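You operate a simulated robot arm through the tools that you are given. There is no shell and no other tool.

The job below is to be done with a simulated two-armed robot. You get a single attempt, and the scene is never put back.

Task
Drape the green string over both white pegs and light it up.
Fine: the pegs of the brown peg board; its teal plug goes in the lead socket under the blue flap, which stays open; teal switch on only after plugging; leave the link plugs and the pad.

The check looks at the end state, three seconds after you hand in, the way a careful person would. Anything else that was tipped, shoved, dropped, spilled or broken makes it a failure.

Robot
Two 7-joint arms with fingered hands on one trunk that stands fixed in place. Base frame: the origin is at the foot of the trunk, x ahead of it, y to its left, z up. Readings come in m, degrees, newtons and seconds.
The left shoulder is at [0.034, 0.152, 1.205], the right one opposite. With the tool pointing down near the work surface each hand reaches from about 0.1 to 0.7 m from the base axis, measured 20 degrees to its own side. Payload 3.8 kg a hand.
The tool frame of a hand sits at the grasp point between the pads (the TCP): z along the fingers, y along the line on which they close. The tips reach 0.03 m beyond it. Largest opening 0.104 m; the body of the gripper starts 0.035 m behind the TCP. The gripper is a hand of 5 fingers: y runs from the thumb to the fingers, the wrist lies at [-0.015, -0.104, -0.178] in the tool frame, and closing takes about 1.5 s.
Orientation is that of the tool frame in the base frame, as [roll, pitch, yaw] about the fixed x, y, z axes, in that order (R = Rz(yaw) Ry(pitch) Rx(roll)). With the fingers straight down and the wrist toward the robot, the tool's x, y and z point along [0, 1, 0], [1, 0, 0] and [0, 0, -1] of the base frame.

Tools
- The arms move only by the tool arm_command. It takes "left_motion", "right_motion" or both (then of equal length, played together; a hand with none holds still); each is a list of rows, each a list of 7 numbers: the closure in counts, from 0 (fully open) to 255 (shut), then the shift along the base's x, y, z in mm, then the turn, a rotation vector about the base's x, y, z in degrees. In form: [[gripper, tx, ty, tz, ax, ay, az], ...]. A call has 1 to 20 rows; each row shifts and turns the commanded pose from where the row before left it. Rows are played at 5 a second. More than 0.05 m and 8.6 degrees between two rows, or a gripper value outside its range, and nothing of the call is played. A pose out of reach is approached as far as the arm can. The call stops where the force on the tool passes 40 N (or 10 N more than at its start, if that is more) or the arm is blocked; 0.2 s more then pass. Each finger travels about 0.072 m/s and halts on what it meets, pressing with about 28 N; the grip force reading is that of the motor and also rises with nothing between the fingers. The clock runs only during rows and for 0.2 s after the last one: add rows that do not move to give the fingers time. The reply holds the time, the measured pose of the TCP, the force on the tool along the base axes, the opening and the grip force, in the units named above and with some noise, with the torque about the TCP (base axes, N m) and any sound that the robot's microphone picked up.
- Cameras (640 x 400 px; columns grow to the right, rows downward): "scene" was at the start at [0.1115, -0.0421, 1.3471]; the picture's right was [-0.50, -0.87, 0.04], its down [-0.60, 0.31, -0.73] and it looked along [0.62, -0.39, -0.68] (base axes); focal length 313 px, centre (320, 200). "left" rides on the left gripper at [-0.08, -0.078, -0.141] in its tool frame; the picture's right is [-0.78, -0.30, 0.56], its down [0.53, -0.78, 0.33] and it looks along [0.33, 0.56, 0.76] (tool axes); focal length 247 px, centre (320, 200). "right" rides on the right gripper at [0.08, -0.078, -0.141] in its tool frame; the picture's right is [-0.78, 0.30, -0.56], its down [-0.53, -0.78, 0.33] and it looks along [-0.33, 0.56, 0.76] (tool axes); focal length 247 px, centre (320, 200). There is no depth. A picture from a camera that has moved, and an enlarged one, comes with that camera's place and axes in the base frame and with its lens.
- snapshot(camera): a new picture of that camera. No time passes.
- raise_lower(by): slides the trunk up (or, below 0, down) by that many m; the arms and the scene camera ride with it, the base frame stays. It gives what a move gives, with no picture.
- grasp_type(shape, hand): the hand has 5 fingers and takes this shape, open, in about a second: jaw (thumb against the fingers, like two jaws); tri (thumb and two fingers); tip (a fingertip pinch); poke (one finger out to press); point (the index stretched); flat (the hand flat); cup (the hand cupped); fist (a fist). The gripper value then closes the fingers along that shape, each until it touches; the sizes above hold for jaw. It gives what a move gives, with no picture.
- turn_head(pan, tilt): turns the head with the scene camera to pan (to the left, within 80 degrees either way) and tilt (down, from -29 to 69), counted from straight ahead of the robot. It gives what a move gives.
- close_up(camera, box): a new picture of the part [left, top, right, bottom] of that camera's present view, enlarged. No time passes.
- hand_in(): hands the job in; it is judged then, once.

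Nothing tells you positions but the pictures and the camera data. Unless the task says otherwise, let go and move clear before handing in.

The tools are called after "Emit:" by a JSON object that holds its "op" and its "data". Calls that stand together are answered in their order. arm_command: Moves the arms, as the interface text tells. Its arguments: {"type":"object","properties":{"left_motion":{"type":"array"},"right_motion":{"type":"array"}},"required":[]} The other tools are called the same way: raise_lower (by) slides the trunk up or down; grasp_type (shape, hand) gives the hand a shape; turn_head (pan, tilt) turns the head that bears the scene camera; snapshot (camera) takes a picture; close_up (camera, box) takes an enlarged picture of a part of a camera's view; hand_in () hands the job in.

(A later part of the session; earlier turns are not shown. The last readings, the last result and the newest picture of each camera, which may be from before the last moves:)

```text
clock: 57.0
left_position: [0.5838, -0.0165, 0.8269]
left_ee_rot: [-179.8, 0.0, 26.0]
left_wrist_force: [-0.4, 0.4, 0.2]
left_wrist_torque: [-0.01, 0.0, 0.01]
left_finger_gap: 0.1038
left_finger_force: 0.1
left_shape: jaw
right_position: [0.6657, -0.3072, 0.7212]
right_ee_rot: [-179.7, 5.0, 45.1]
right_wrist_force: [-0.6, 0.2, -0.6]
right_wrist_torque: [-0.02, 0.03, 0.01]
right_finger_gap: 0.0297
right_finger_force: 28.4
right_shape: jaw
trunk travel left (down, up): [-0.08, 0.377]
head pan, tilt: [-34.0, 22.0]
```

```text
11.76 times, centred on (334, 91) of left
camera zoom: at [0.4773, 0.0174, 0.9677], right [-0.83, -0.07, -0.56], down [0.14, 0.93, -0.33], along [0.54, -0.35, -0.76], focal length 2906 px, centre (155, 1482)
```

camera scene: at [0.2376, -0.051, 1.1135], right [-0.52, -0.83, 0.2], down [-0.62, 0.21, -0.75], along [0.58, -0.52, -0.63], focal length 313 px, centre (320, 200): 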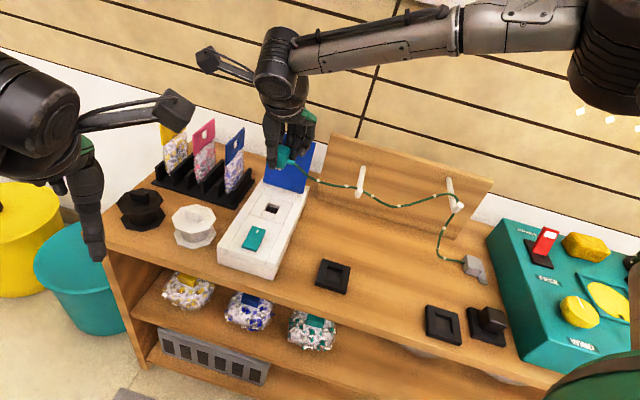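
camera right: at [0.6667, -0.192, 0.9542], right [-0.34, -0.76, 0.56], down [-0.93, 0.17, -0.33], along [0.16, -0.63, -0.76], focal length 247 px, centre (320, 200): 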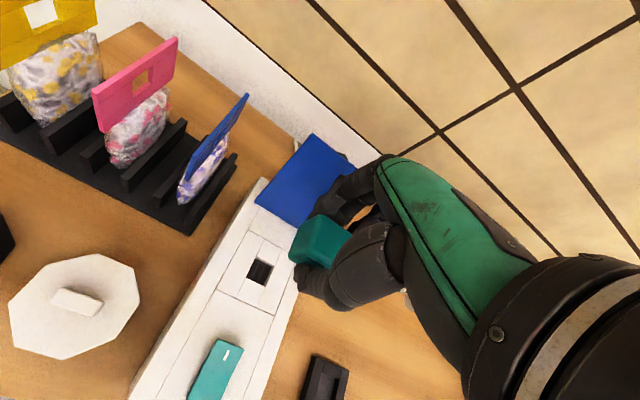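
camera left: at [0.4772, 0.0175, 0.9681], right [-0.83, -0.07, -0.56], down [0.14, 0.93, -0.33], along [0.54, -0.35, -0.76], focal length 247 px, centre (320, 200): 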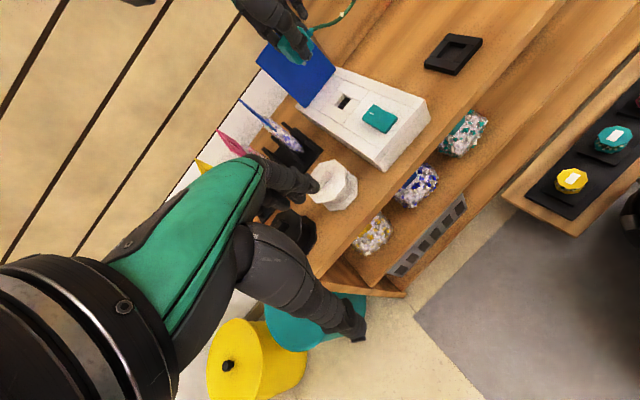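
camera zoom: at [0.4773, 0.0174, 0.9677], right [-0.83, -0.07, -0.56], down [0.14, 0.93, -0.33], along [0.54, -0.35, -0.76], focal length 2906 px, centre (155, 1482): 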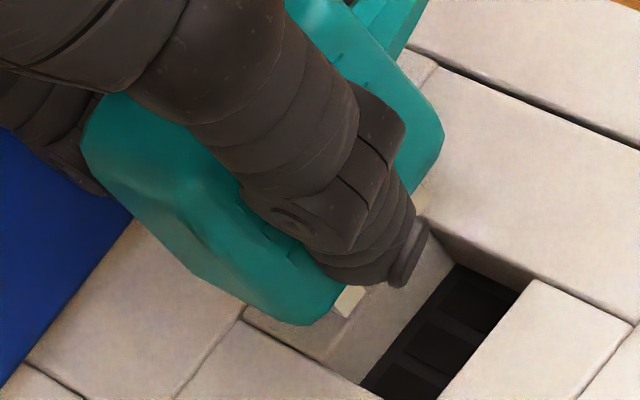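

The visible fronts of the prongs line up, but the prong blades extend backward, so they probably hit the far rim. I'll shift 6 mm toward the front and try the descent again.

Emit:
{"op": "arm_command", "data": {"right_motion": [[225, -3.5, 4.9, 0, 0, 0, 0], [225, 0, 0, -6, 0, 0, 0], [225, 0, 0, -5, 0, 0, 0], [225, 0, 0, -2, 0, 0, 0], [225, 0, 0, -2, 0, 0, 0], [225, 0, 0, 0, 0, 0, 0]]}}

Emit:
{"op": "close_up", "data": {"camera": "scene", "box": [256, 186, 304, 220]}}

Emit:
{"op": "close_up", "data": {"camera": "left", "box": [318, 80, 366, 114]}}

```text
clock: 58.4
left_position: [0.5823, -0.0165, 0.8285]
left_ee_rot: [-179.8, 0.0, 26.0]
left_wrist_force: [-0.2, -0.3, -0.6]
left_wrist_torque: [-0.05, 0.01, 0.01]
left_finger_gap: 0.1035
left_finger_force: 0.1
left_shape: jaw
right_position: [0.6623, -0.3014, 0.707]
right_ee_rot: [-179.7, 4.9, 45.1]
right_wrist_force: [-0.2, -0.2, -0.1]
right_wrist_torque: [0.0, 0.0, 0.0]
right_finger_gap: 0.0294
right_finger_force: 27.8
right_shape: jaw
trunk travel left (down, up): [-0.08, 0.377]
head pan, tilt: [-34.0, 22.0]
```

```text
11.76 times, centred on (280, 203) of scene
camera zoom: at [0.2376, -0.0509, 1.1135], right [-0.52, -0.83, 0.2], down [-0.62, 0.21, -0.75], along [0.58, -0.52, -0.63], focal length 3687 px, centre (791, 165)
```

zoom: 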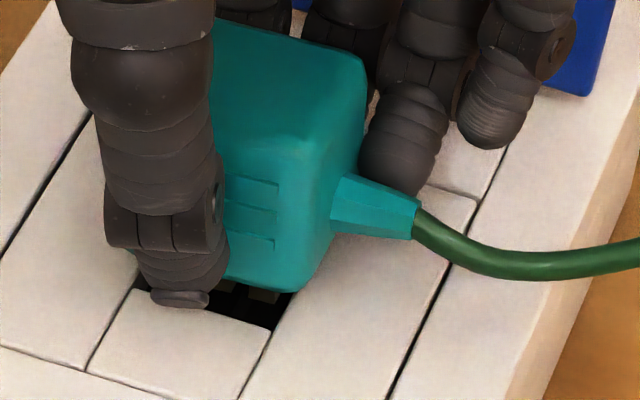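

```text
11.76 times, centred on (342, 97) of left
camera zoom: at [0.4772, 0.0173, 0.968], right [-0.83, -0.07, -0.56], down [0.14, 0.93, -0.33], along [0.54, -0.35, -0.76], focal length 2906 px, centre (61, 1412)
```

zoom: 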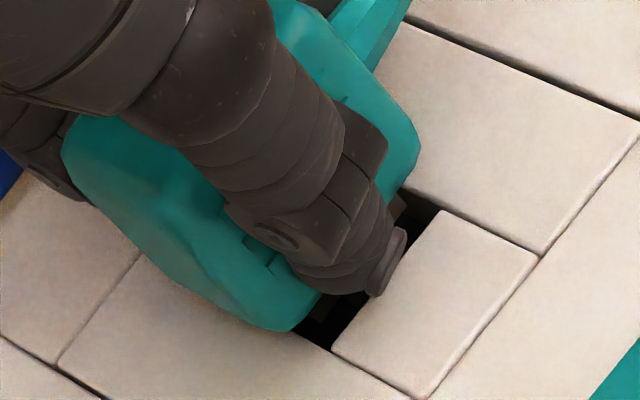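

No contact this time. I'll continue down in small steps.

Emit:
{"op": "arm_command", "data": {"right_motion": [[225, 0, 0, -2, 0, 0, 0], [225, 0, 0, -2, 0, 0, 0], [225, 0, 0, -2, 0, 0, 0], [225, 0, 0, 0, 0, 0, 0]]}}

Emit:
{"op": "close_up", "data": {"camera": "scene", "box": [256, 186, 304, 220]}}

Emit:
{"op": "close_up", "data": {"camera": "left", "box": [318, 80, 366, 114]}}

```text
clock: 59.4
left_position: [0.5829, -0.0172, 0.8279]
left_ee_rot: [180.0, 0.0, 26.0]
left_wrist_force: [-0.2, -0.3, 1.0]
left_wrist_torque: [-0.01, -0.01, 0.03]
left_finger_gap: 0.1037
left_finger_force: 0.1
left_shape: jaw
right_position: [0.6607, -0.3011, 0.7026]
right_ee_rot: [-179.8, 4.9, 45.1]
right_wrist_force: [-0.7, 0.2, 3.0]
right_wrist_torque: [0.01, -0.07, 0.01]
right_finger_gap: 0.029
right_finger_force: 28.0
right_shape: jaw
trunk travel left (down, up): [-0.08, 0.377]
head pan, tilt: [-34.0, 22.0]
```

```text
11.76 times, centred on (280, 203) of scene
camera zoom: at [0.2371, -0.0507, 1.1137], right [-0.52, -0.83, 0.2], down [-0.62, 0.21, -0.75], along [0.58, -0.52, -0.63], focal length 3687 px, centre (791, 165)
```

zoom: 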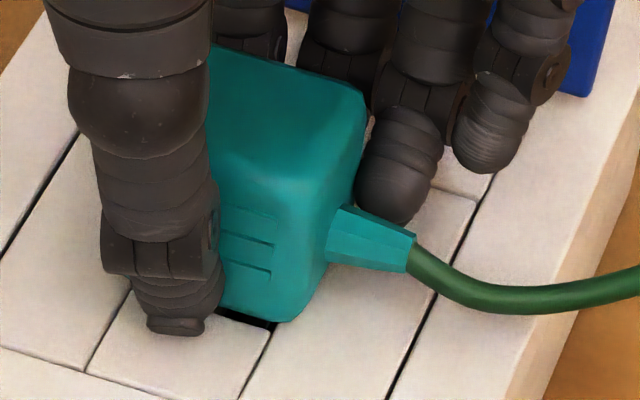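

```text
11.76 times, centred on (342, 97) of left
camera zoom: at [0.4768, 0.0175, 0.9683], right [-0.83, -0.07, -0.56], down [0.14, 0.93, -0.33], along [0.54, -0.35, -0.76], focal length 2906 px, centre (61, 1412)
```

zoom: 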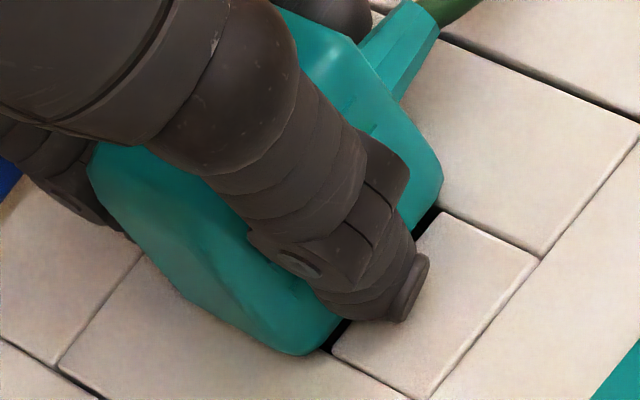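

Emit:
{"op": "arm_command", "data": {"right_motion": [[225, 0, 0, -1.5, 0, 0, 0], [225, 0, 0, -1.5, 0, 0, 0], [225, 0, 0, 0, 0, 0, 0]]}}

Emit:
{"op": "close_up", "data": {"camera": "scene", "box": [256, 186, 304, 220]}}

Emit:
{"op": "close_up", "data": {"camera": "left", "box": [318, 80, 366, 114]}}

```text
clock: 60.2
left_position: [0.5814, -0.0181, 0.8291]
left_ee_rot: [180.0, -0.1, 26.0]
left_wrist_force: [-1.1, 0.9, 0.3]
left_wrist_torque: [0.02, 0.01, -0.02]
left_finger_gap: 0.1037
left_finger_force: 0.1
left_shape: jaw
right_position: [0.6627, -0.3019, 0.702]
right_ee_rot: [179.9, 4.7, 45.1]
right_wrist_force: [-2.8, -1.5, 13.8]
right_wrist_torque: [-0.15, -0.19, -0.04]
right_finger_gap: 0.0291
right_finger_force: 27.7
right_shape: jaw
trunk travel left (down, up): [-0.08, 0.377]
head pan, tilt: [-34.0, 22.0]
```

```text
11.76 times, centred on (280, 203) of scene
camera zoom: at [0.2353, -0.0503, 1.1143], right [-0.52, -0.83, 0.2], down [-0.62, 0.21, -0.75], along [0.58, -0.52, -0.62], focal length 3687 px, centre (791, 165)
```

zoom: 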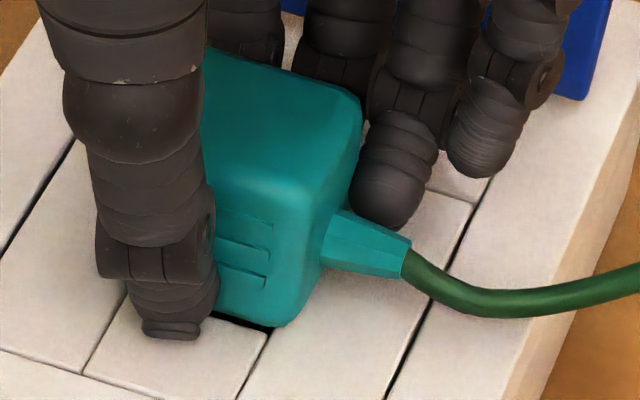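

```text
11.76 times, centred on (342, 97) of left
camera zoom: at [0.4753, 0.0178, 0.9694], right [-0.83, -0.07, -0.56], down [0.14, 0.93, -0.33], along [0.55, -0.35, -0.76], focal length 2906 px, centre (61, 1412)
```

zoom: 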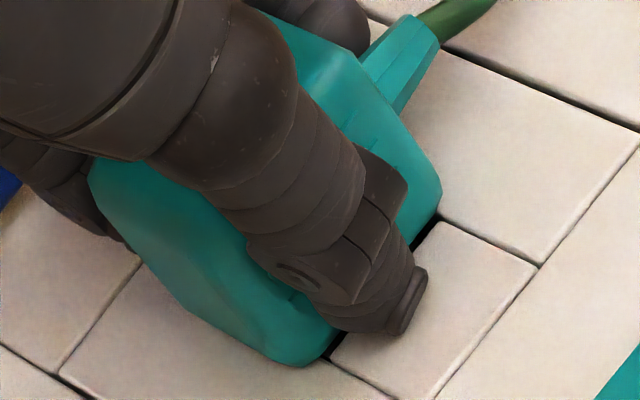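

The contact is on the index fingertip touching the box top, and the prongs are inside the hole. I'll open slightly, raise the hand 8 mm, and regrip higher so I can push the plug home.

Emit:
{"op": "arm_command", "data": {"right_motion": [[225, 0, 0, 2.5, 0, 0, 0], [150, 0, 0, 0, 0, 0, 0], [130, 0, 0, 0, 0, 0, 0], [130, 0, 0, 0, 0, 0, 0]]}}

Emit:
{"op": "close_up", "data": {"camera": "scene", "box": [256, 186, 304, 220]}}

Emit:
{"op": "close_up", "data": {"camera": "left", "box": [318, 80, 366, 114]}}

```text
clock: 61.2
left_position: [0.5817, -0.0167, 0.8285]
left_ee_rot: [179.9, 0.1, 26.0]
left_wrist_force: [0.3, 0.4, -0.5]
left_wrist_torque: [-0.01, -0.02, -0.03]
left_finger_gap: 0.1035
left_finger_force: 0.1
left_shape: jaw
right_position: [0.6612, -0.3007, 0.7012]
right_ee_rot: [-179.8, 5.0, 45.1]
right_wrist_force: [-0.1, 1.1, 4.0]
right_wrist_torque: [-0.08, -0.08, 0.01]
right_finger_gap: 0.0488
right_finger_force: 0.1
right_shape: jaw
trunk travel left (down, up): [-0.08, 0.377]
head pan, tilt: [-34.0, 22.0]
```

```text
11.76 times, centred on (280, 203) of scene
camera zoom: at [0.2369, -0.0504, 1.1136], right [-0.52, -0.83, 0.2], down [-0.62, 0.21, -0.75], along [0.58, -0.52, -0.63], focal length 3687 px, centre (791, 165)
```

zoom: 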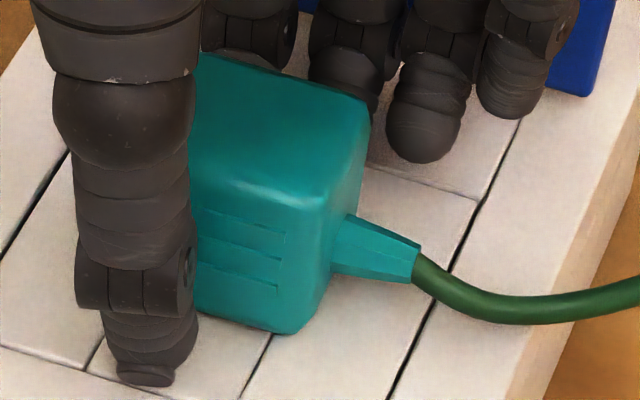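

```text
11.76 times, centred on (342, 97) of left
camera zoom: at [0.4766, 0.0178, 0.9683], right [-0.83, -0.07, -0.56], down [0.14, 0.93, -0.33], along [0.54, -0.35, -0.76], focal length 2906 px, centre (61, 1412)
```

zoom: 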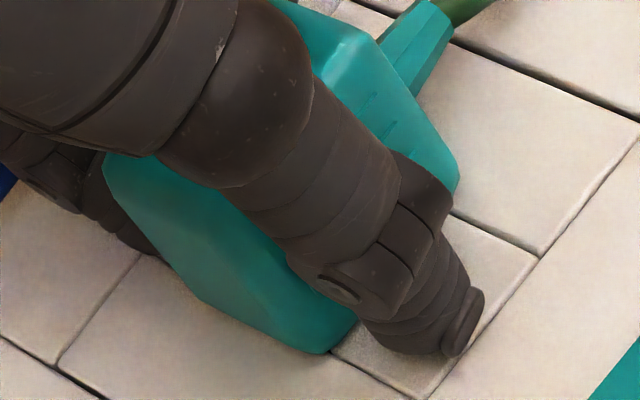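

On release the plug settled and now covers the hole. I'll lift the hand straight up and inspect it.

Emit:
{"op": "arm_command", "data": {"right_motion": [[120, 0, 0, 0, 0, 0, 0], [110, 0, 0, 5, 0, 0, 0], [110, 0, 0, 10, 0, 0, 0], [110, 0, 0, 20, 0, 0, 0], [110, 0, 0, 25, 0, 0, 0], [110, 0, 0, 25, 0, 0, 0], [110, 0, 0, 0, 0, 0, 0]]}}

Emit:
{"op": "close_up", "data": {"camera": "scene", "box": [244, 176, 316, 232]}}

Emit:
{"op": "close_up", "data": {"camera": "left", "box": [300, 60, 384, 124]}}

Emit:
{"op": "close_up", "data": {"camera": "right", "box": [180, 180, 340, 320]}}

```text
clock: 62.8
left_position: [0.5831, -0.0175, 0.8274]
left_ee_rot: [-180.0, 0.0, 26.0]
left_wrist_force: [0.5, 0.1, 0.2]
left_wrist_torque: [0.05, 0.0, -0.01]
left_finger_gap: 0.1037
left_finger_force: 0.1
left_shape: jaw
right_position: [0.6631, -0.3008, 0.7848]
right_ee_rot: [-179.7, 4.8, 45.2]
right_wrist_force: [-0.4, -0.8, 0.2]
right_wrist_torque: [0.03, 0.0, 0.02]
right_finger_gap: 0.0589
right_finger_force: 0.0
right_shape: jaw
trunk travel left (down, up): [-0.08, 0.377]
head pan, tilt: [-34.0, 22.0]
```

```text
7.14 times, centred on (280, 204) of scene
camera zoom: at [0.2379, -0.051, 1.1133], right [-0.52, -0.83, 0.2], down [-0.62, 0.21, -0.75], along [0.58, -0.52, -0.63], focal length 2239 px, centre (606, 171)
```

zoom: 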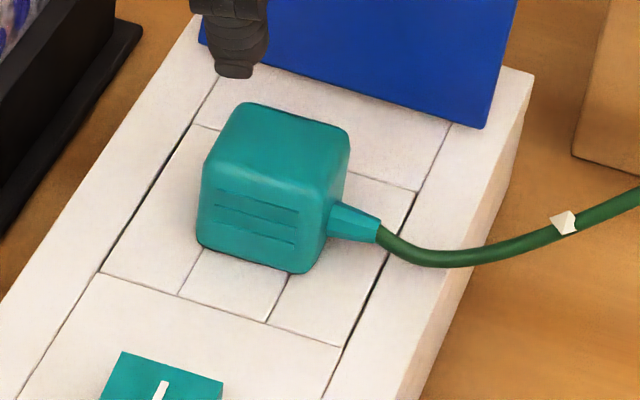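

```text
6.25 times, centred on (342, 92) of left
camera zoom: at [0.4774, 0.0173, 0.9678], right [-0.83, -0.07, -0.56], down [0.14, 0.93, -0.33], along [0.54, -0.35, -0.76], focal length 1544 px, centre (182, 875)
```

zoom: 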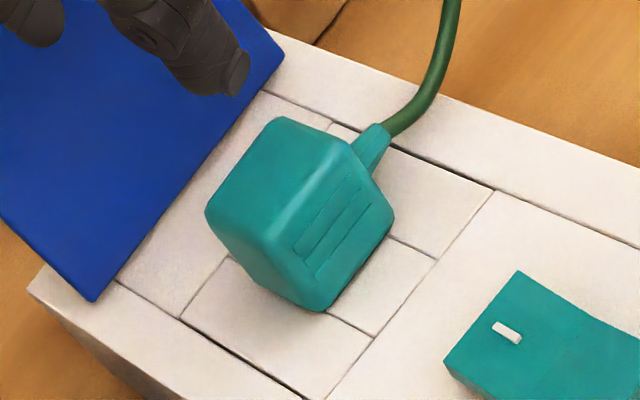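

```text
2.86 times, centred on (260, 250) of right
camera zoom: at [0.6729, -0.181, 0.9211], right [-0.3, -0.72, 0.62], down [-0.95, 0.15, -0.28], along [0.11, -0.67, -0.73], focal length 706 px, centre (491, 57)
```

zoom: 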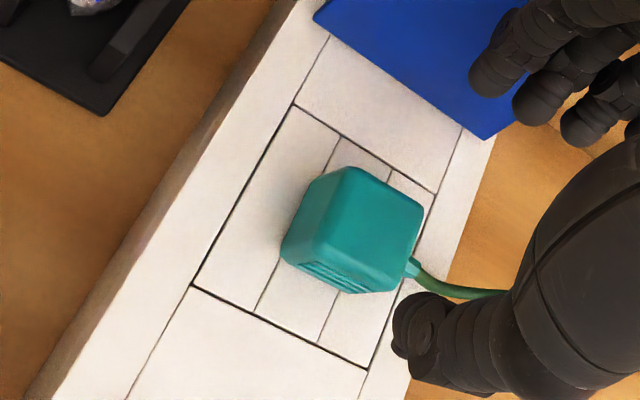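

The plug is standing upright in the socket with the cord toward the pegs. To be sure it is fully seated, I'll close the fingers and press gently on its top.

Emit:
{"op": "arm_command", "data": {"right_motion": [[180, 0, 0, 10, 1.7, -1.7, 0], [230, -3, -2, 0, 1.8, -1.8, 0], [255, -3, -2, 0, 0, 0, 0], [255, 0, 0, 0, 0, 0, 0], [255, 0, 0, 0, 0, 0, 0], [255, 0, 0, 0, 0, 0, 0]]}}

Emit:
{"op": "close_up", "data": {"camera": "scene", "box": [240, 150, 320, 220]}}

Emit:
{"op": "close_up", "data": {"camera": "left", "box": [270, 30, 384, 124]}}

```text
clock: 64.2
left_position: [0.5827, -0.0179, 0.828]
left_ee_rot: [-179.9, 0.0, 26.0]
left_wrist_force: [0.1, 0.1, -0.3]
left_wrist_torque: [0.01, -0.03, 0.01]
left_finger_gap: 0.1035
left_finger_force: 0.1
left_shape: jaw
right_position: [0.6572, -0.3041, 0.7961]
right_ee_rot: [-179.7, -0.1, 45.1]
right_wrist_force: [-0.4, -0.6, 0.1]
right_wrist_torque: [-0.01, 0.0, -0.02]
right_finger_gap: 0.0001
right_finger_force: 27.7
right_shape: jaw
trunk travel left (down, up): [-0.08, 0.377]
head pan, tilt: [-34.0, 22.0]
```

```text
5.71 times, centred on (280, 185) of scene
camera zoom: at [0.2376, -0.0509, 1.1135], right [-0.52, -0.83, 0.2], down [-0.62, 0.21, -0.75], along [0.58, -0.52, -0.63], focal length 1791 px, centre (549, 286)
```

zoom: 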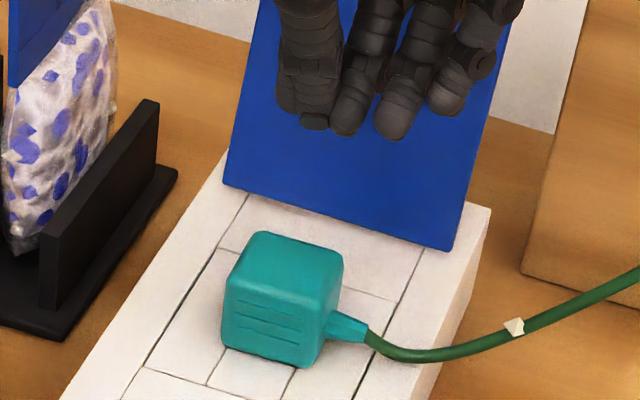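

```text
4.26 times, centred on (327, 77) of left
camera zoom: at [0.4772, 0.0173, 0.968], right [-0.83, -0.07, -0.56], down [0.14, 0.93, -0.33], along [0.54, -0.35, -0.76], focal length 1051 px, centre (290, 723)
```

zoom: 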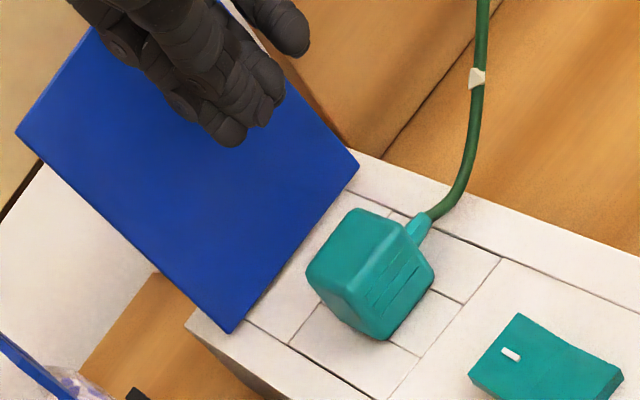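

Emit:
{"op": "arm_command", "data": {"right_motion": [[255, 0, 0, -20, 0, 0, 0], [255, 0, 0, -20, 0, 0, 0], [255, 0, 0, -8, 0, 0, 0], [255, 0, 0, -4, 0, 0, 0], [255, 0, 0, -3, 0, 0, 0], [255, 0, 0, 0, 0, 0, 0]]}}

Emit:
{"op": "close_up", "data": {"camera": "scene", "box": [240, 150, 320, 220]}}

Emit:
{"op": "close_up", "data": {"camera": "left", "box": [270, 30, 384, 124]}}

```text
clock: 65.6
left_position: [0.5833, -0.017, 0.8284]
left_ee_rot: [-180.0, 0.0, 26.0]
left_wrist_force: [-0.7, -0.3, -0.1]
left_wrist_torque: [0.0, 0.02, 0.01]
left_finger_gap: 0.1038
left_finger_force: 0.0
left_shape: jaw
right_position: [0.6586, -0.3061, 0.7416]
right_ee_rot: [-179.8, 0.0, 45.1]
right_wrist_force: [-0.8, 0.3, 0.9]
right_wrist_torque: [0.01, -0.01, 0.0]
right_finger_gap: 0.0001
right_finger_force: 28.4
right_shape: jaw
trunk travel left (down, up): [-0.08, 0.377]
head pan, tilt: [-34.0, 22.0]
```

```text
5.71 times, centred on (280, 185) of scene
camera zoom: at [0.2375, -0.0509, 1.1135], right [-0.52, -0.83, 0.2], down [-0.62, 0.21, -0.75], along [0.58, -0.52, -0.63], focal length 1791 px, centre (549, 286)
```

zoom: 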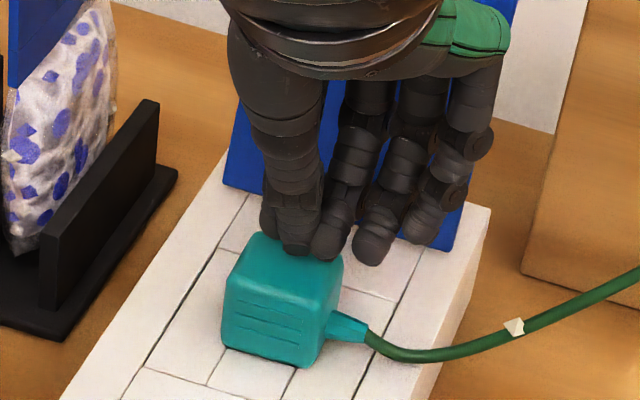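

```text
4.26 times, centred on (327, 77) of left
camera zoom: at [0.4772, 0.0173, 0.968], right [-0.83, -0.07, -0.56], down [0.14, 0.93, -0.33], along [0.54, -0.35, -0.76], focal length 1051 px, centre (290, 723)
```

zoom: 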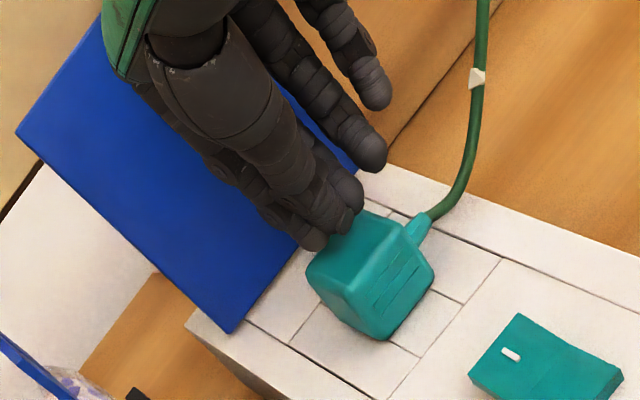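

Emit:
{"op": "arm_command", "data": {"right_motion": [[255, 0, 0, -2, 0, 0, 0], [255, 0, 0, -2, 0, 0, 0], [255, 0, 0, -2, 0, 0, 0], [255, 0, 0, 0, 0, 0, 0]]}}

```text
clock: 66.6
left_position: [0.5825, -0.0164, 0.8269]
left_ee_rot: [-179.9, 0.0, 26.0]
left_wrist_force: [-0.4, -0.9, -1.0]
left_wrist_torque: [0.0, 0.03, -0.02]
left_finger_gap: 0.1039
left_finger_force: 0.0
left_shape: jaw
right_position: [0.6568, -0.3055, 0.7353]
right_ee_rot: [-179.8, 0.0, 45.1]
right_wrist_force: [0.3, -0.4, 1.1]
right_wrist_torque: [0.02, 0.0, -0.01]
right_finger_gap: 0.0
right_finger_force: 27.8
right_shape: jaw
trunk travel left (down, up): [-0.08, 0.377]
head pan, tilt: [-34.0, 22.0]
```

Emit:
{"op": "arm_command", "data": {"right_motion": [[255, 0, 0, -2, 0, 0, 0], [255, 0, 0, -2, 0, 0, 0], [255, 0, 0, -1, 0, 0, 0], [255, 0, 0, 0, 0, 0, 0]]}}

Emit:
{"op": "close_up", "data": {"camera": "scene", "box": [240, 150, 320, 220]}}

Emit:
{"op": "close_up", "data": {"camera": "left", "box": [270, 30, 384, 124]}}

```text
clock: 67.6
left_position: [0.5813, -0.0174, 0.8297]
left_ee_rot: [-180.0, -0.1, 26.0]
left_wrist_force: [-0.2, 0.6, -0.6]
left_wrist_torque: [-0.02, 0.0, 0.0]
left_finger_gap: 0.1036
left_finger_force: 0.0
left_shape: jaw
right_position: [0.6581, -0.3059, 0.7341]
right_ee_rot: [179.8, -0.4, 45.2]
right_wrist_force: [2.5, -4.8, 19.9]
right_wrist_torque: [-0.19, -0.14, 0.01]
right_finger_gap: 0.0
right_finger_force: 27.9
right_shape: jaw
trunk travel left (down, up): [-0.08, 0.377]
head pan, tilt: [-34.0, 22.0]
```

```text
5.71 times, centred on (280, 185) of scene
camera zoom: at [0.2352, -0.0505, 1.1144], right [-0.52, -0.83, 0.2], down [-0.62, 0.21, -0.75], along [0.58, -0.52, -0.62], focal length 1791 px, centre (549, 286)
```

zoom: 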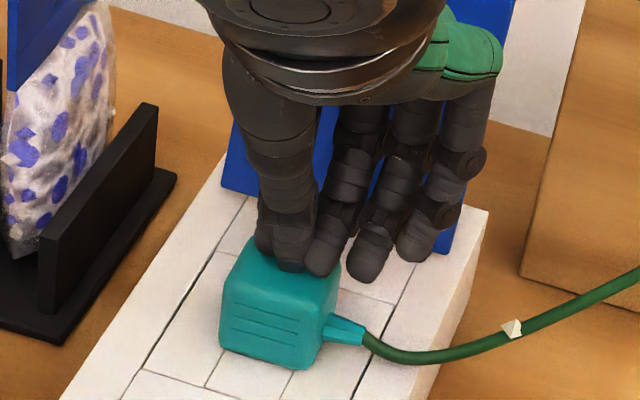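

```text
4.26 times, centred on (327, 77) of left
camera zoom: at [0.4752, 0.0176, 0.9696], right [-0.83, -0.07, -0.56], down [0.14, 0.93, -0.33], along [0.55, -0.35, -0.76], focal length 1051 px, centre (290, 723)
```

zoom: 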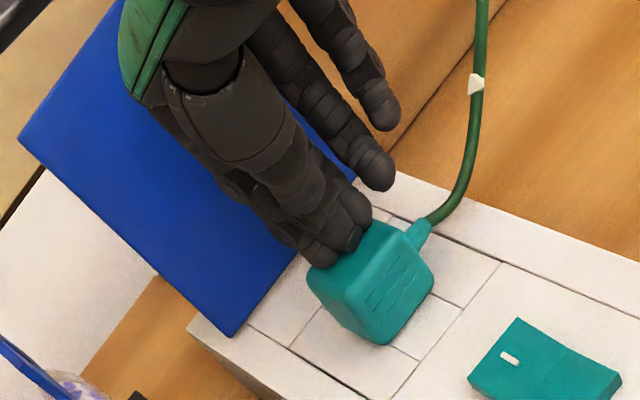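

Pressing with 20 N moved nothing, so the plug is seated with its top at z≈0.704. I'll retreat upward and look at the plug and the teal rocker switch.

Emit:
{"op": "arm_command", "data": {"right_motion": [[255, 0, 0, 10, 0, 0, 0], [255, 0, 0, 25, 0, 0, 0], [255, -10, 10, 30, 0, 0, 0], [255, -25, 25, 20, 0, 0, 0], [255, -25, 25, 0, 0, 0, 0], [255, 0, 0, 0, 0, 0, 0]]}}

Emit:
{"op": "close_up", "data": {"camera": "scene", "box": [220, 180, 316, 260]}}

Emit:
{"op": "close_up", "data": {"camera": "left", "box": [320, 70, 416, 150]}}

Emit:
{"op": "snapshot", "data": {"camera": "right"}}

```text
clock: 69.0
left_position: [0.5827, -0.0169, 0.8289]
left_ee_rot: [-180.0, 0.0, 26.0]
left_wrist_force: [-0.2, -0.2, -0.5]
left_wrist_torque: [-0.03, -0.01, -0.03]
left_finger_gap: 0.1036
left_finger_force: 0.0
left_shape: jaw
right_position: [0.5972, -0.2491, 0.8156]
right_ee_rot: [-179.9, 0.0, 45.1]
right_wrist_force: [0.1, -1.1, 0.1]
right_wrist_torque: [-0.02, 0.02, 0.01]
right_finger_gap: 0.0
right_finger_force: 28.3
right_shape: jaw
trunk travel left (down, up): [-0.08, 0.377]
head pan, tilt: [-34.0, 22.0]
```

```text
5.00 times, centred on (268, 220) of scene
camera zoom: at [0.2378, -0.0512, 1.1134], right [-0.52, -0.83, 0.2], down [-0.62, 0.21, -0.75], along [0.58, -0.52, -0.63], focal length 1567 px, centre (580, 100)
```

zoom: 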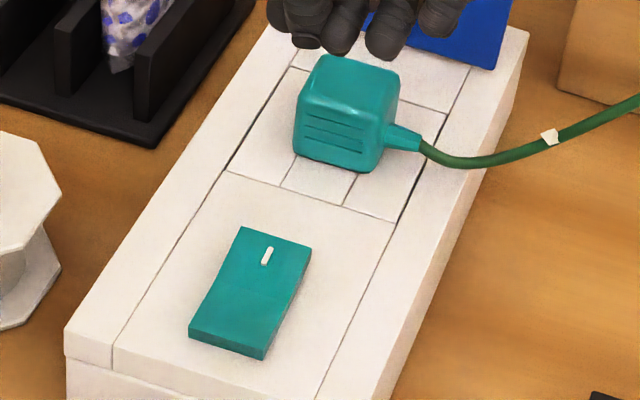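

```text
5.00 times, centred on (368, 110) of left
camera zoom: at [0.4774, 0.017, 0.9678], right [-0.83, -0.07, -0.56], down [0.14, 0.93, -0.33], along [0.54, -0.35, -0.76], focal length 1235 px, centre (80, 650)
```

zoom: 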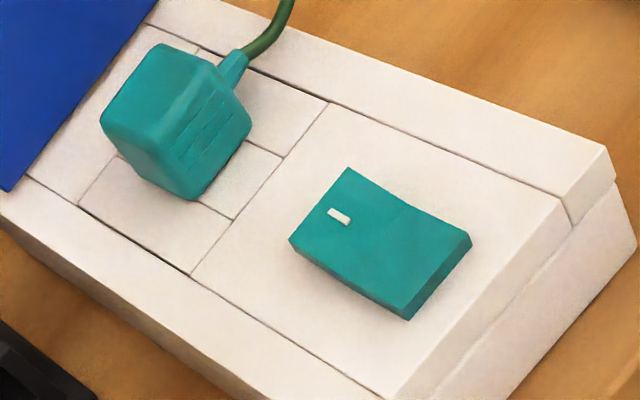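

```text
taken
camera right: at [0.5982, -0.1371, 0.9587], right [-0.34, -0.76, 0.56], down [-0.93, 0.17, -0.33], along [0.16, -0.63, -0.76], focal length 247 px, centre (320, 200)
```

right: 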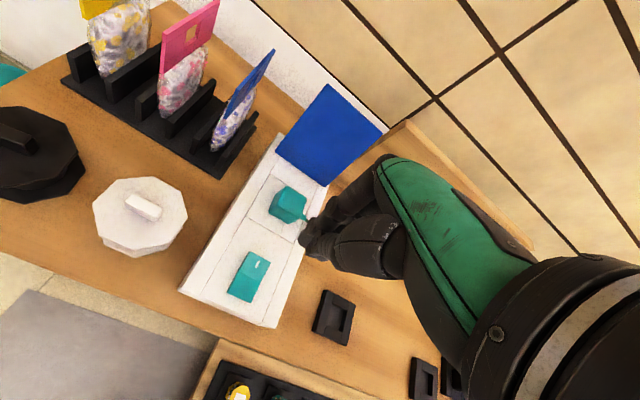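

The plug sits flush. Now a close look at the rocker to see which half is raised.

Emit:
{"op": "close_up", "data": {"camera": "scene", "box": [252, 220, 288, 256]}}

Emit:
{"op": "close_up", "data": {"camera": "left", "box": [370, 98, 420, 138]}}

Emit:
{"op": "close_up", "data": {"camera": "right", "box": [220, 244, 280, 304]}}

```text
11.11 times, centred on (270, 238) of scene
camera zoom: at [0.2378, -0.0512, 1.1134], right [-0.52, -0.83, 0.2], down [-0.62, 0.21, -0.75], along [0.58, -0.52, -0.63], focal length 3482 px, centre (876, -222)
```

zoom: 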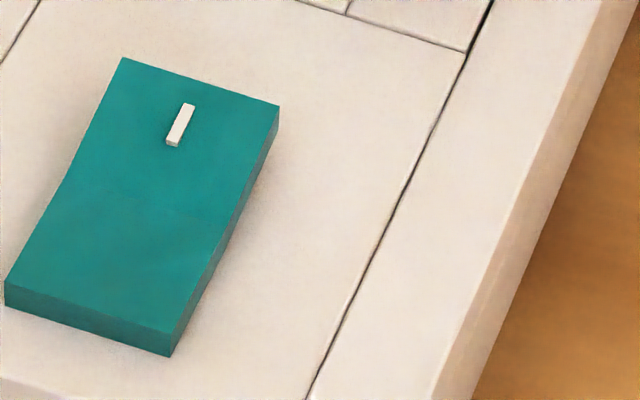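

```text
10.00 times, centred on (395, 118) of left
camera zoom: at [0.4774, 0.017, 0.9678], right [-0.83, -0.07, -0.56], down [0.14, 0.93, -0.33], along [0.54, -0.35, -0.76], focal length 2470 px, centre (-430, 1020)
```

zoom: 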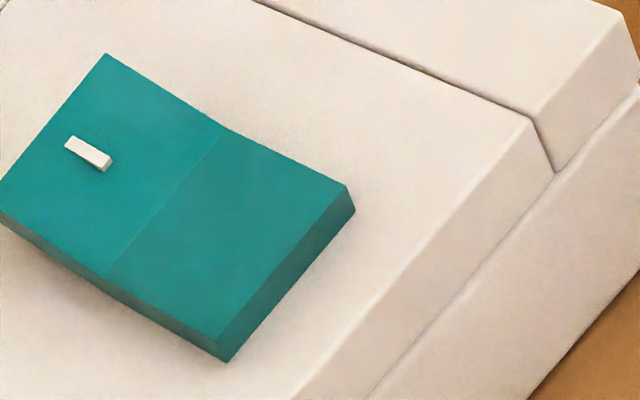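

```text
6.67 times, centred on (250, 274) of right
camera zoom: at [0.5982, -0.1371, 0.9587], right [-0.34, -0.76, 0.56], down [-0.93, 0.17, -0.33], along [0.16, -0.63, -0.76], focal length 1646 px, centre (787, -293)
```

zoom: 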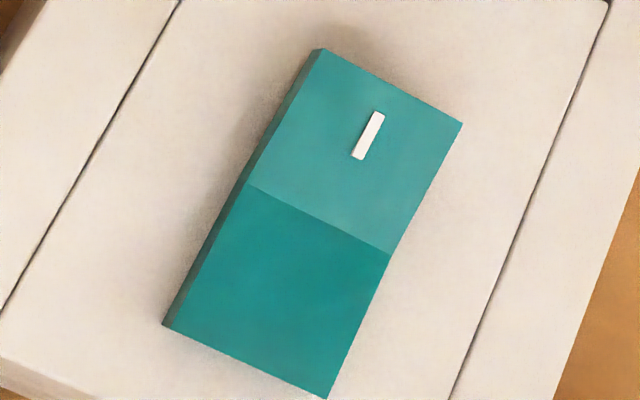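

The half with the white mark (away from me) is raised, so the switch is off, and pressing that half near (0.598, -0.245) turns it on. I'll tilt the closed hand slightly so the index and thumb lead, then press.

Emit:
{"op": "arm_command", "data": {"right_motion": [[255, 1, 2, -20, -2, 2, 0], [255, 1, 2, -25, -2, 2, 0], [255, 0, 0, -25, 0, 0, 0], [255, 0, 0, -10, 0, 0, 0], [255, 0, 0, 0, 0, 0, 0]]}}

Emit:
{"op": "close_up", "data": {"camera": "scene", "box": [220, 180, 316, 260]}}

Emit:
{"op": "close_up", "data": {"camera": "left", "box": [320, 70, 416, 150]}}

Emit:
{"op": "close_up", "data": {"camera": "right", "box": [220, 180, 380, 310]}}

```text
clock: 70.2
left_position: [0.583, -0.0175, 0.8278]
left_ee_rot: [-179.9, 0.1, 25.9]
left_wrist_force: [0.7, 0.0, 0.2]
left_wrist_torque: [0.01, -0.01, -0.01]
left_finger_gap: 0.1038
left_finger_force: 0.1
left_shape: jaw
right_position: [0.5985, -0.2403, 0.7349]
right_ee_rot: [-179.8, 5.6, 45.1]
right_wrist_force: [-0.9, 0.2, 1.0]
right_wrist_torque: [-0.02, -0.03, -0.01]
right_finger_gap: 0.0
right_finger_force: 27.6
right_shape: jaw
trunk travel left (down, up): [-0.08, 0.377]
head pan, tilt: [-34.0, 22.0]
```

```text
5.00 times, centred on (268, 220) of scene
camera zoom: at [0.2375, -0.0509, 1.1135], right [-0.52, -0.83, 0.2], down [-0.62, 0.21, -0.75], along [0.58, -0.52, -0.63], focal length 1567 px, centre (580, 100)
```

zoom: 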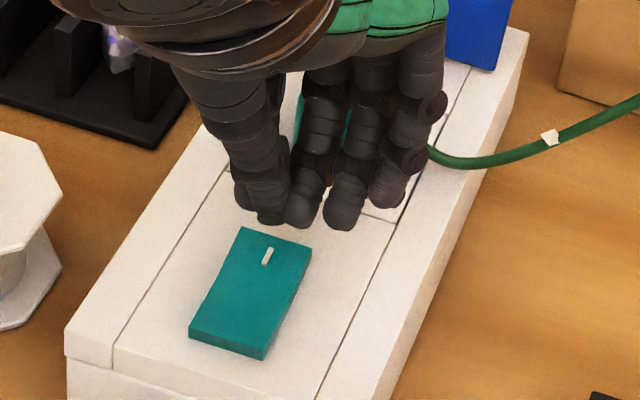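

```text
5.00 times, centred on (368, 110) of left
camera zoom: at [0.4771, 0.0173, 0.9681], right [-0.83, -0.07, -0.56], down [0.14, 0.93, -0.33], along [0.54, -0.35, -0.76], focal length 1235 px, centre (80, 650)
```

zoom: 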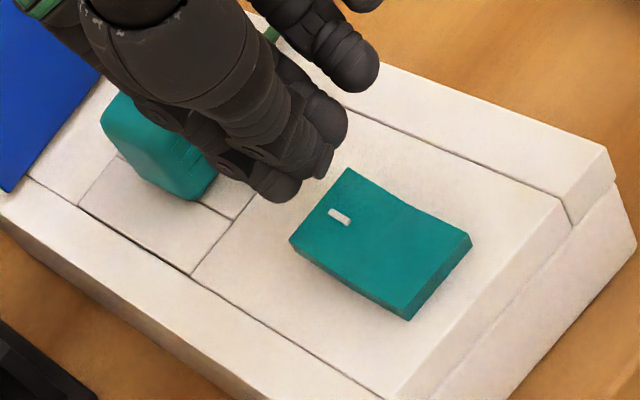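

```text
3.08 times, centred on (300, 245) of right
camera zoom: at [0.6102, -0.1203, 0.8694], right [-0.3, -0.72, 0.63], down [-0.95, 0.15, -0.28], along [0.1, -0.68, -0.73], focal length 760 px, centre (382, 62)
```

zoom: 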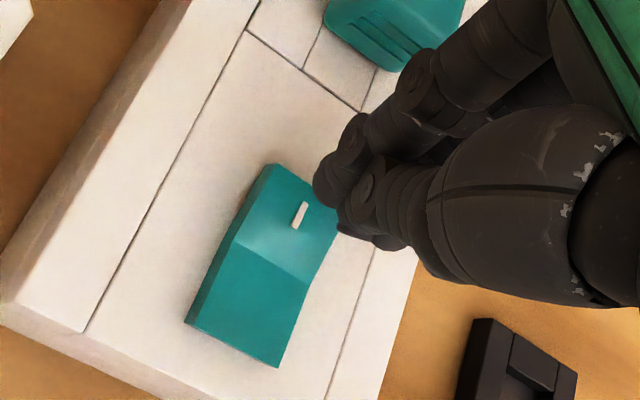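

The fingertips project right onto the marked half. I'll press down in small steps.

Emit:
{"op": "arm_command", "data": {"right_motion": [[255, 0, 0, -8, 0, 0, 0], [255, 0, 0, -6, 0, 0, 0], [255, 0, 0, -3, 0, 0, 0], [255, 0, 0, -3, 0, 0, 0], [255, 0, 0, 0, 0, 0, 0]]}}

```text
clock: 71.4
left_position: [0.5834, -0.0168, 0.8266]
left_ee_rot: [-179.9, 0.0, 25.9]
left_wrist_force: [0.7, 0.4, 0.1]
left_wrist_torque: [0.03, -0.01, 0.0]
left_finger_gap: 0.1036
left_finger_force: 0.2
left_shape: jaw
right_position: [0.5988, -0.2408, 0.7148]
right_ee_rot: [-179.7, 5.6, 45.0]
right_wrist_force: [0.8, -0.2, 0.3]
right_wrist_torque: [0.0, -0.01, -0.02]
right_finger_gap: 0.0
right_finger_force: 28.1
right_shape: jaw
trunk travel left (down, up): [-0.08, 0.377]
head pan, tilt: [-34.0, 22.0]
```

Emit:
{"op": "arm_command", "data": {"right_motion": [[255, 0, 0, -2, 0, 0, 0], [255, 0, 0, -2, 0, 0, 0], [255, 0, 0, -2, 0, 0, 0], [255, 0, 0, 0, 0, 0, 0]]}}

Emit:
{"op": "close_up", "data": {"camera": "scene", "box": [220, 180, 316, 260]}}

Emit:
{"op": "close_up", "data": {"camera": "left", "box": [320, 70, 416, 150]}}

```text
clock: 72.4
left_position: [0.5847, -0.0176, 0.8277]
left_ee_rot: [-179.8, 0.0, 26.0]
left_wrist_force: [0.2, 0.4, -0.1]
left_wrist_torque: [-0.01, -0.02, 0.0]
left_finger_gap: 0.1038
left_finger_force: 0.0
left_shape: jaw
right_position: [0.5978, -0.2415, 0.7098]
right_ee_rot: [-179.8, 5.5, 45.1]
right_wrist_force: [-0.6, 0.2, -0.6]
right_wrist_torque: [0.02, 0.0, -0.02]
right_finger_gap: 0.0001
right_finger_force: 28.5
right_shape: jaw
trunk travel left (down, up): [-0.08, 0.377]
head pan, tilt: [-34.0, 22.0]
```

```text
5.00 times, centred on (268, 220) of scene
camera zoom: at [0.2376, -0.0509, 1.1135], right [-0.52, -0.83, 0.2], down [-0.62, 0.21, -0.75], along [0.58, -0.52, -0.63], focal length 1567 px, centre (580, 100)
```

zoom: 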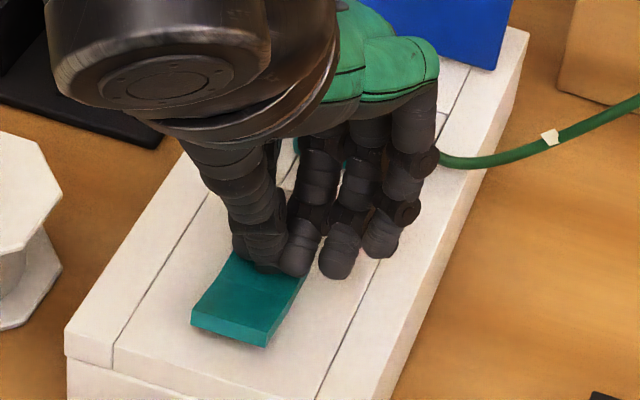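

```text
5.00 times, centred on (368, 110) of left
camera zoom: at [0.4772, 0.0173, 0.968], right [-0.83, -0.07, -0.56], down [0.14, 0.93, -0.33], along [0.54, -0.35, -0.76], focal length 1235 px, centre (80, 650)
```

zoom: 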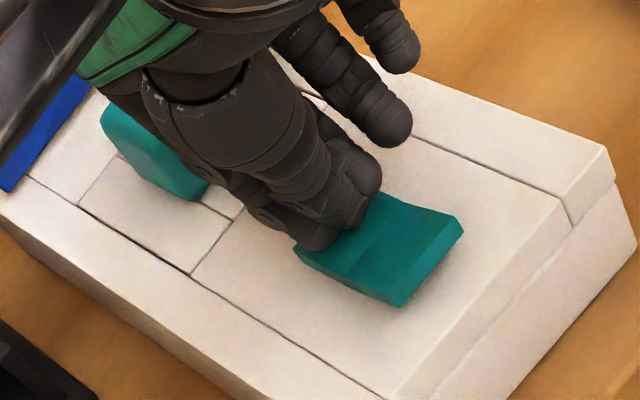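

The rocker has tipped: its near end is now raised. I'll press 2 mm more to make sure it's fully over, then lift away.

Emit:
{"op": "arm_command", "data": {"right_motion": [[255, 0, 0, -2, 0, 0, 0], [255, 0, 0, -2, 0, 0, 0], [255, 0, 0, 0, 0, 0, 0]]}}

Emit:
{"op": "snapshot", "data": {"camera": "scene"}}

```text
clock: 73.2
left_position: [0.5811, -0.0168, 0.8296]
left_ee_rot: [-180.0, -0.1, 25.9]
left_wrist_force: [0.3, -0.2, -0.4]
left_wrist_torque: [0.01, 0.02, 0.01]
left_finger_gap: 0.1037
left_finger_force: 0.1
left_shape: jaw
right_position: [0.5989, -0.2402, 0.7082]
right_ee_rot: [179.9, 5.5, 45.1]
right_wrist_force: [1.7, -3.1, 16.7]
right_wrist_torque: [-0.04, -0.2, -0.04]
right_finger_gap: 0.0001
right_finger_force: 28.3
right_shape: jaw
trunk travel left (down, up): [-0.08, 0.377]
head pan, tilt: [-34.0, 22.0]
```

```text
taken
camera scene: at [0.2356, -0.0505, 1.1143], right [-0.52, -0.83, 0.2], down [-0.62, 0.21, -0.75], along [0.58, -0.52, -0.63], focal length 313 px, centre (320, 200)
```

scene: 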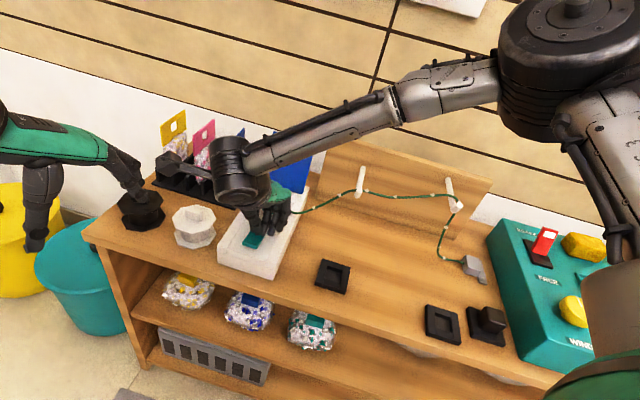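

The switch is pressed firmly (17 N). I'll lift straight up and back away.

Emit:
{"op": "arm_command", "data": {"right_motion": [[255, 0, 0, 10, 0, 0, 0], [255, 0, 0, 25, 0, 0, 0], [255, 0, 0, 30, 0, 0, 0], [255, -10, 5, 30, 0, 0, 0], [255, -20, -5, 20, 0, 0, 0], [255, -30, -20, 10, 0, 0, 0], [255, -30, -20, 0, 0, 0, 0], [255, -30, -20, 0, 0, 0, 0], [255, 0, 0, 0, 0, 0, 0]]}}

Emit:
{"op": "snapshot", "data": {"camera": "scene"}}

Emit:
{"op": "close_up", "data": {"camera": "scene", "box": [210, 140, 510, 300]}}

Emit:
{"op": "close_up", "data": {"camera": "left", "box": [320, 70, 416, 150]}}

```text
clock: 75.2
left_position: [0.5846, -0.0156, 0.8266]
left_ee_rot: [-179.9, 0.0, 26.0]
left_wrist_force: [-0.8, 0.9, 0.2]
left_wrist_torque: [-0.03, 0.05, -0.06]
left_finger_gap: 0.1037
left_finger_force: 0.0
left_shape: jaw
right_position: [0.4781, -0.3013, 0.8294]
right_ee_rot: [-179.8, 5.7, 45.1]
right_wrist_force: [-0.5, -0.3, -0.3]
right_wrist_torque: [0.01, 0.0, 0.0]
right_finger_gap: 0.0
right_finger_force: 27.7
right_shape: jaw
trunk travel left (down, up): [-0.08, 0.377]
head pan, tilt: [-34.0, 22.0]
```

```text
taken
camera scene: at [0.2381, -0.0504, 1.1133], right [-0.52, -0.83, 0.2], down [-0.62, 0.21, -0.75], along [0.58, -0.52, -0.63], focal length 313 px, centre (320, 200)
```

scene: 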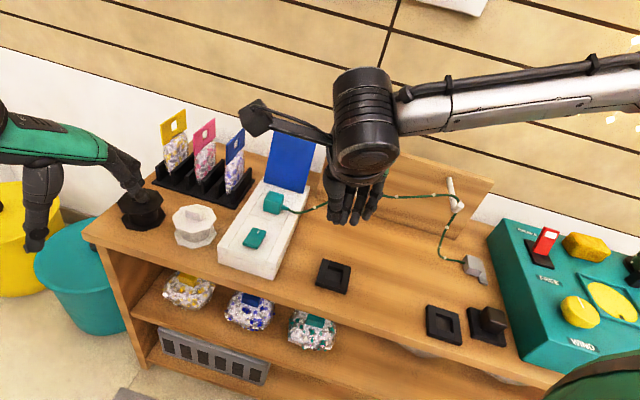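

```text
2.13 times, centred on (360, 220) of scene
camera zoom: at [0.2381, -0.0504, 1.1133], right [-0.52, -0.83, 0.2], down [-0.62, 0.21, -0.75], along [0.58, -0.52, -0.63], focal length 669 px, centre (235, 157)
```

zoom: 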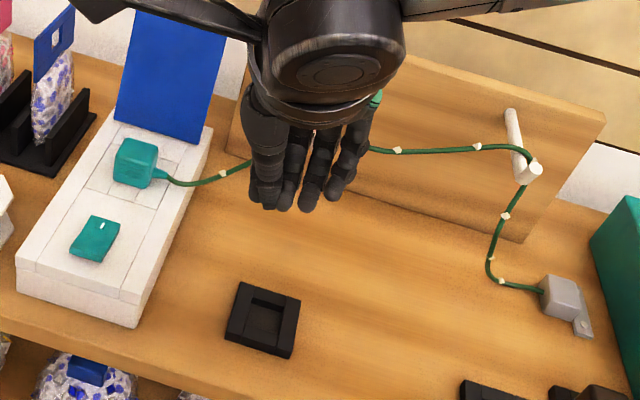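

```text
5.00 times, centred on (368, 110) of left
camera zoom: at [0.4777, 0.0179, 0.9677], right [-0.83, -0.07, -0.56], down [0.14, 0.93, -0.33], along [0.54, -0.35, -0.76], focal length 1235 px, centre (80, 650)
```

zoom: 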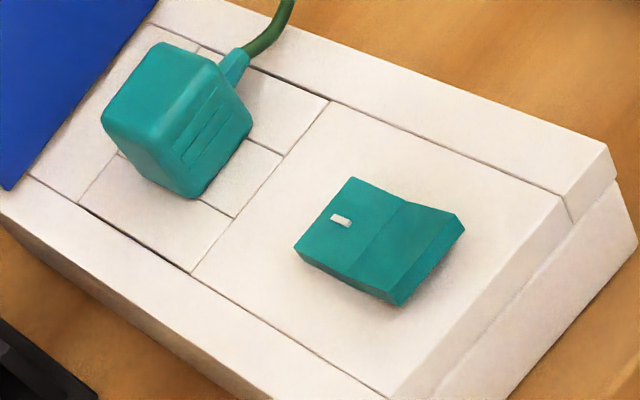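

The switch is over, the plug is seated and the flap stays open. I'll move the right hand clear of the view and check whether the string's lights are glowing.

Emit:
{"op": "arm_command", "data": {"right_motion": [[200, -20, -10, 15, 0, 0, 0], [150, -25, -20, 15, 0, 0, 0], [120, -30, -25, 10, 2, -2, 0], [120, -30, -25, 0, 1.9, -1.9, 0], [120, -20, -25, 0, 0, 0, 0], [120, 0, 0, 0, 0, 0, 0]]}}

Emit:
{"op": "close_up", "data": {"camera": "scene", "box": [230, 140, 500, 300]}}

Emit:
{"op": "close_up", "data": {"camera": "scene", "box": [270, 160, 380, 230]}}

Emit:
{"op": "close_up", "data": {"camera": "scene", "box": [400, 170, 500, 290]}}

```text
clock: 76.6
left_position: [0.583, -0.017, 0.8284]
left_ee_rot: [-179.8, 0.0, 26.0]
left_wrist_force: [-0.7, 0.9, -0.1]
left_wrist_torque: [-0.01, 0.0, -0.01]
left_finger_gap: 0.1037
left_finger_force: 0.0
left_shape: jaw
right_position: [0.387, -0.4222, 0.8832]
right_ee_rot: [-179.7, 0.1, 45.2]
right_wrist_force: [0.4, -0.3, 0.0]
right_wrist_torque: [-0.03, 0.03, 0.01]
right_finger_gap: 0.0547
right_finger_force: 0.0
right_shape: jaw
right hand out of reach, approached as far as the arm can: row 3, 4, 5
trunk travel left (down, up): [-0.08, 0.377]
head pan, tilt: [-34.0, 22.0]
```

```text
2.37 times, centred on (365, 220) of scene
camera zoom: at [0.2376, -0.0507, 1.1134], right [-0.52, -0.83, 0.2], down [-0.62, 0.21, -0.75], along [0.58, -0.52, -0.63], focal length 743 px, centre (213, 153)
```

zoom: 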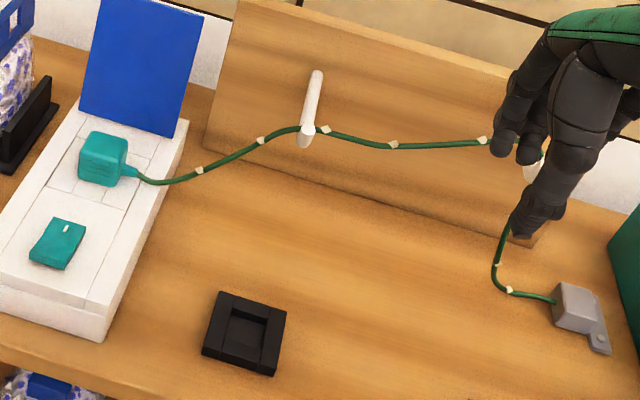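

```text
5.71 times, centred on (325, 195) of scene
camera zoom: at [0.2376, -0.0507, 1.1134], right [-0.52, -0.83, 0.2], down [-0.62, 0.21, -0.75], along [0.58, -0.52, -0.63], focal length 1791 px, centre (291, 229)
```

zoom: 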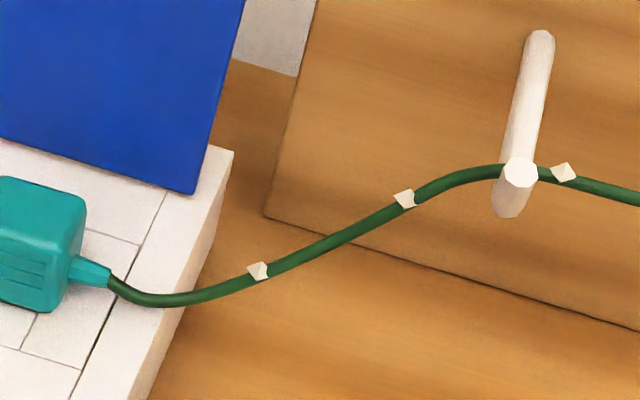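

```text
3.33 times, centred on (450, 230) of scene
camera zoom: at [0.2376, -0.0507, 1.1134], right [-0.52, -0.83, 0.2], down [-0.62, 0.21, -0.75], along [0.58, -0.52, -0.63], focal length 1045 px, centre (-113, 100)
```

zoom: 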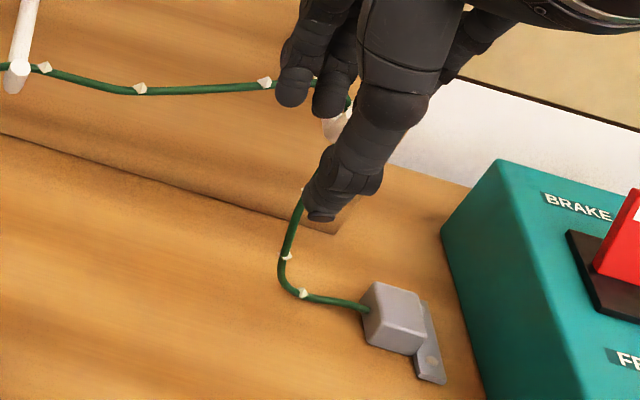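

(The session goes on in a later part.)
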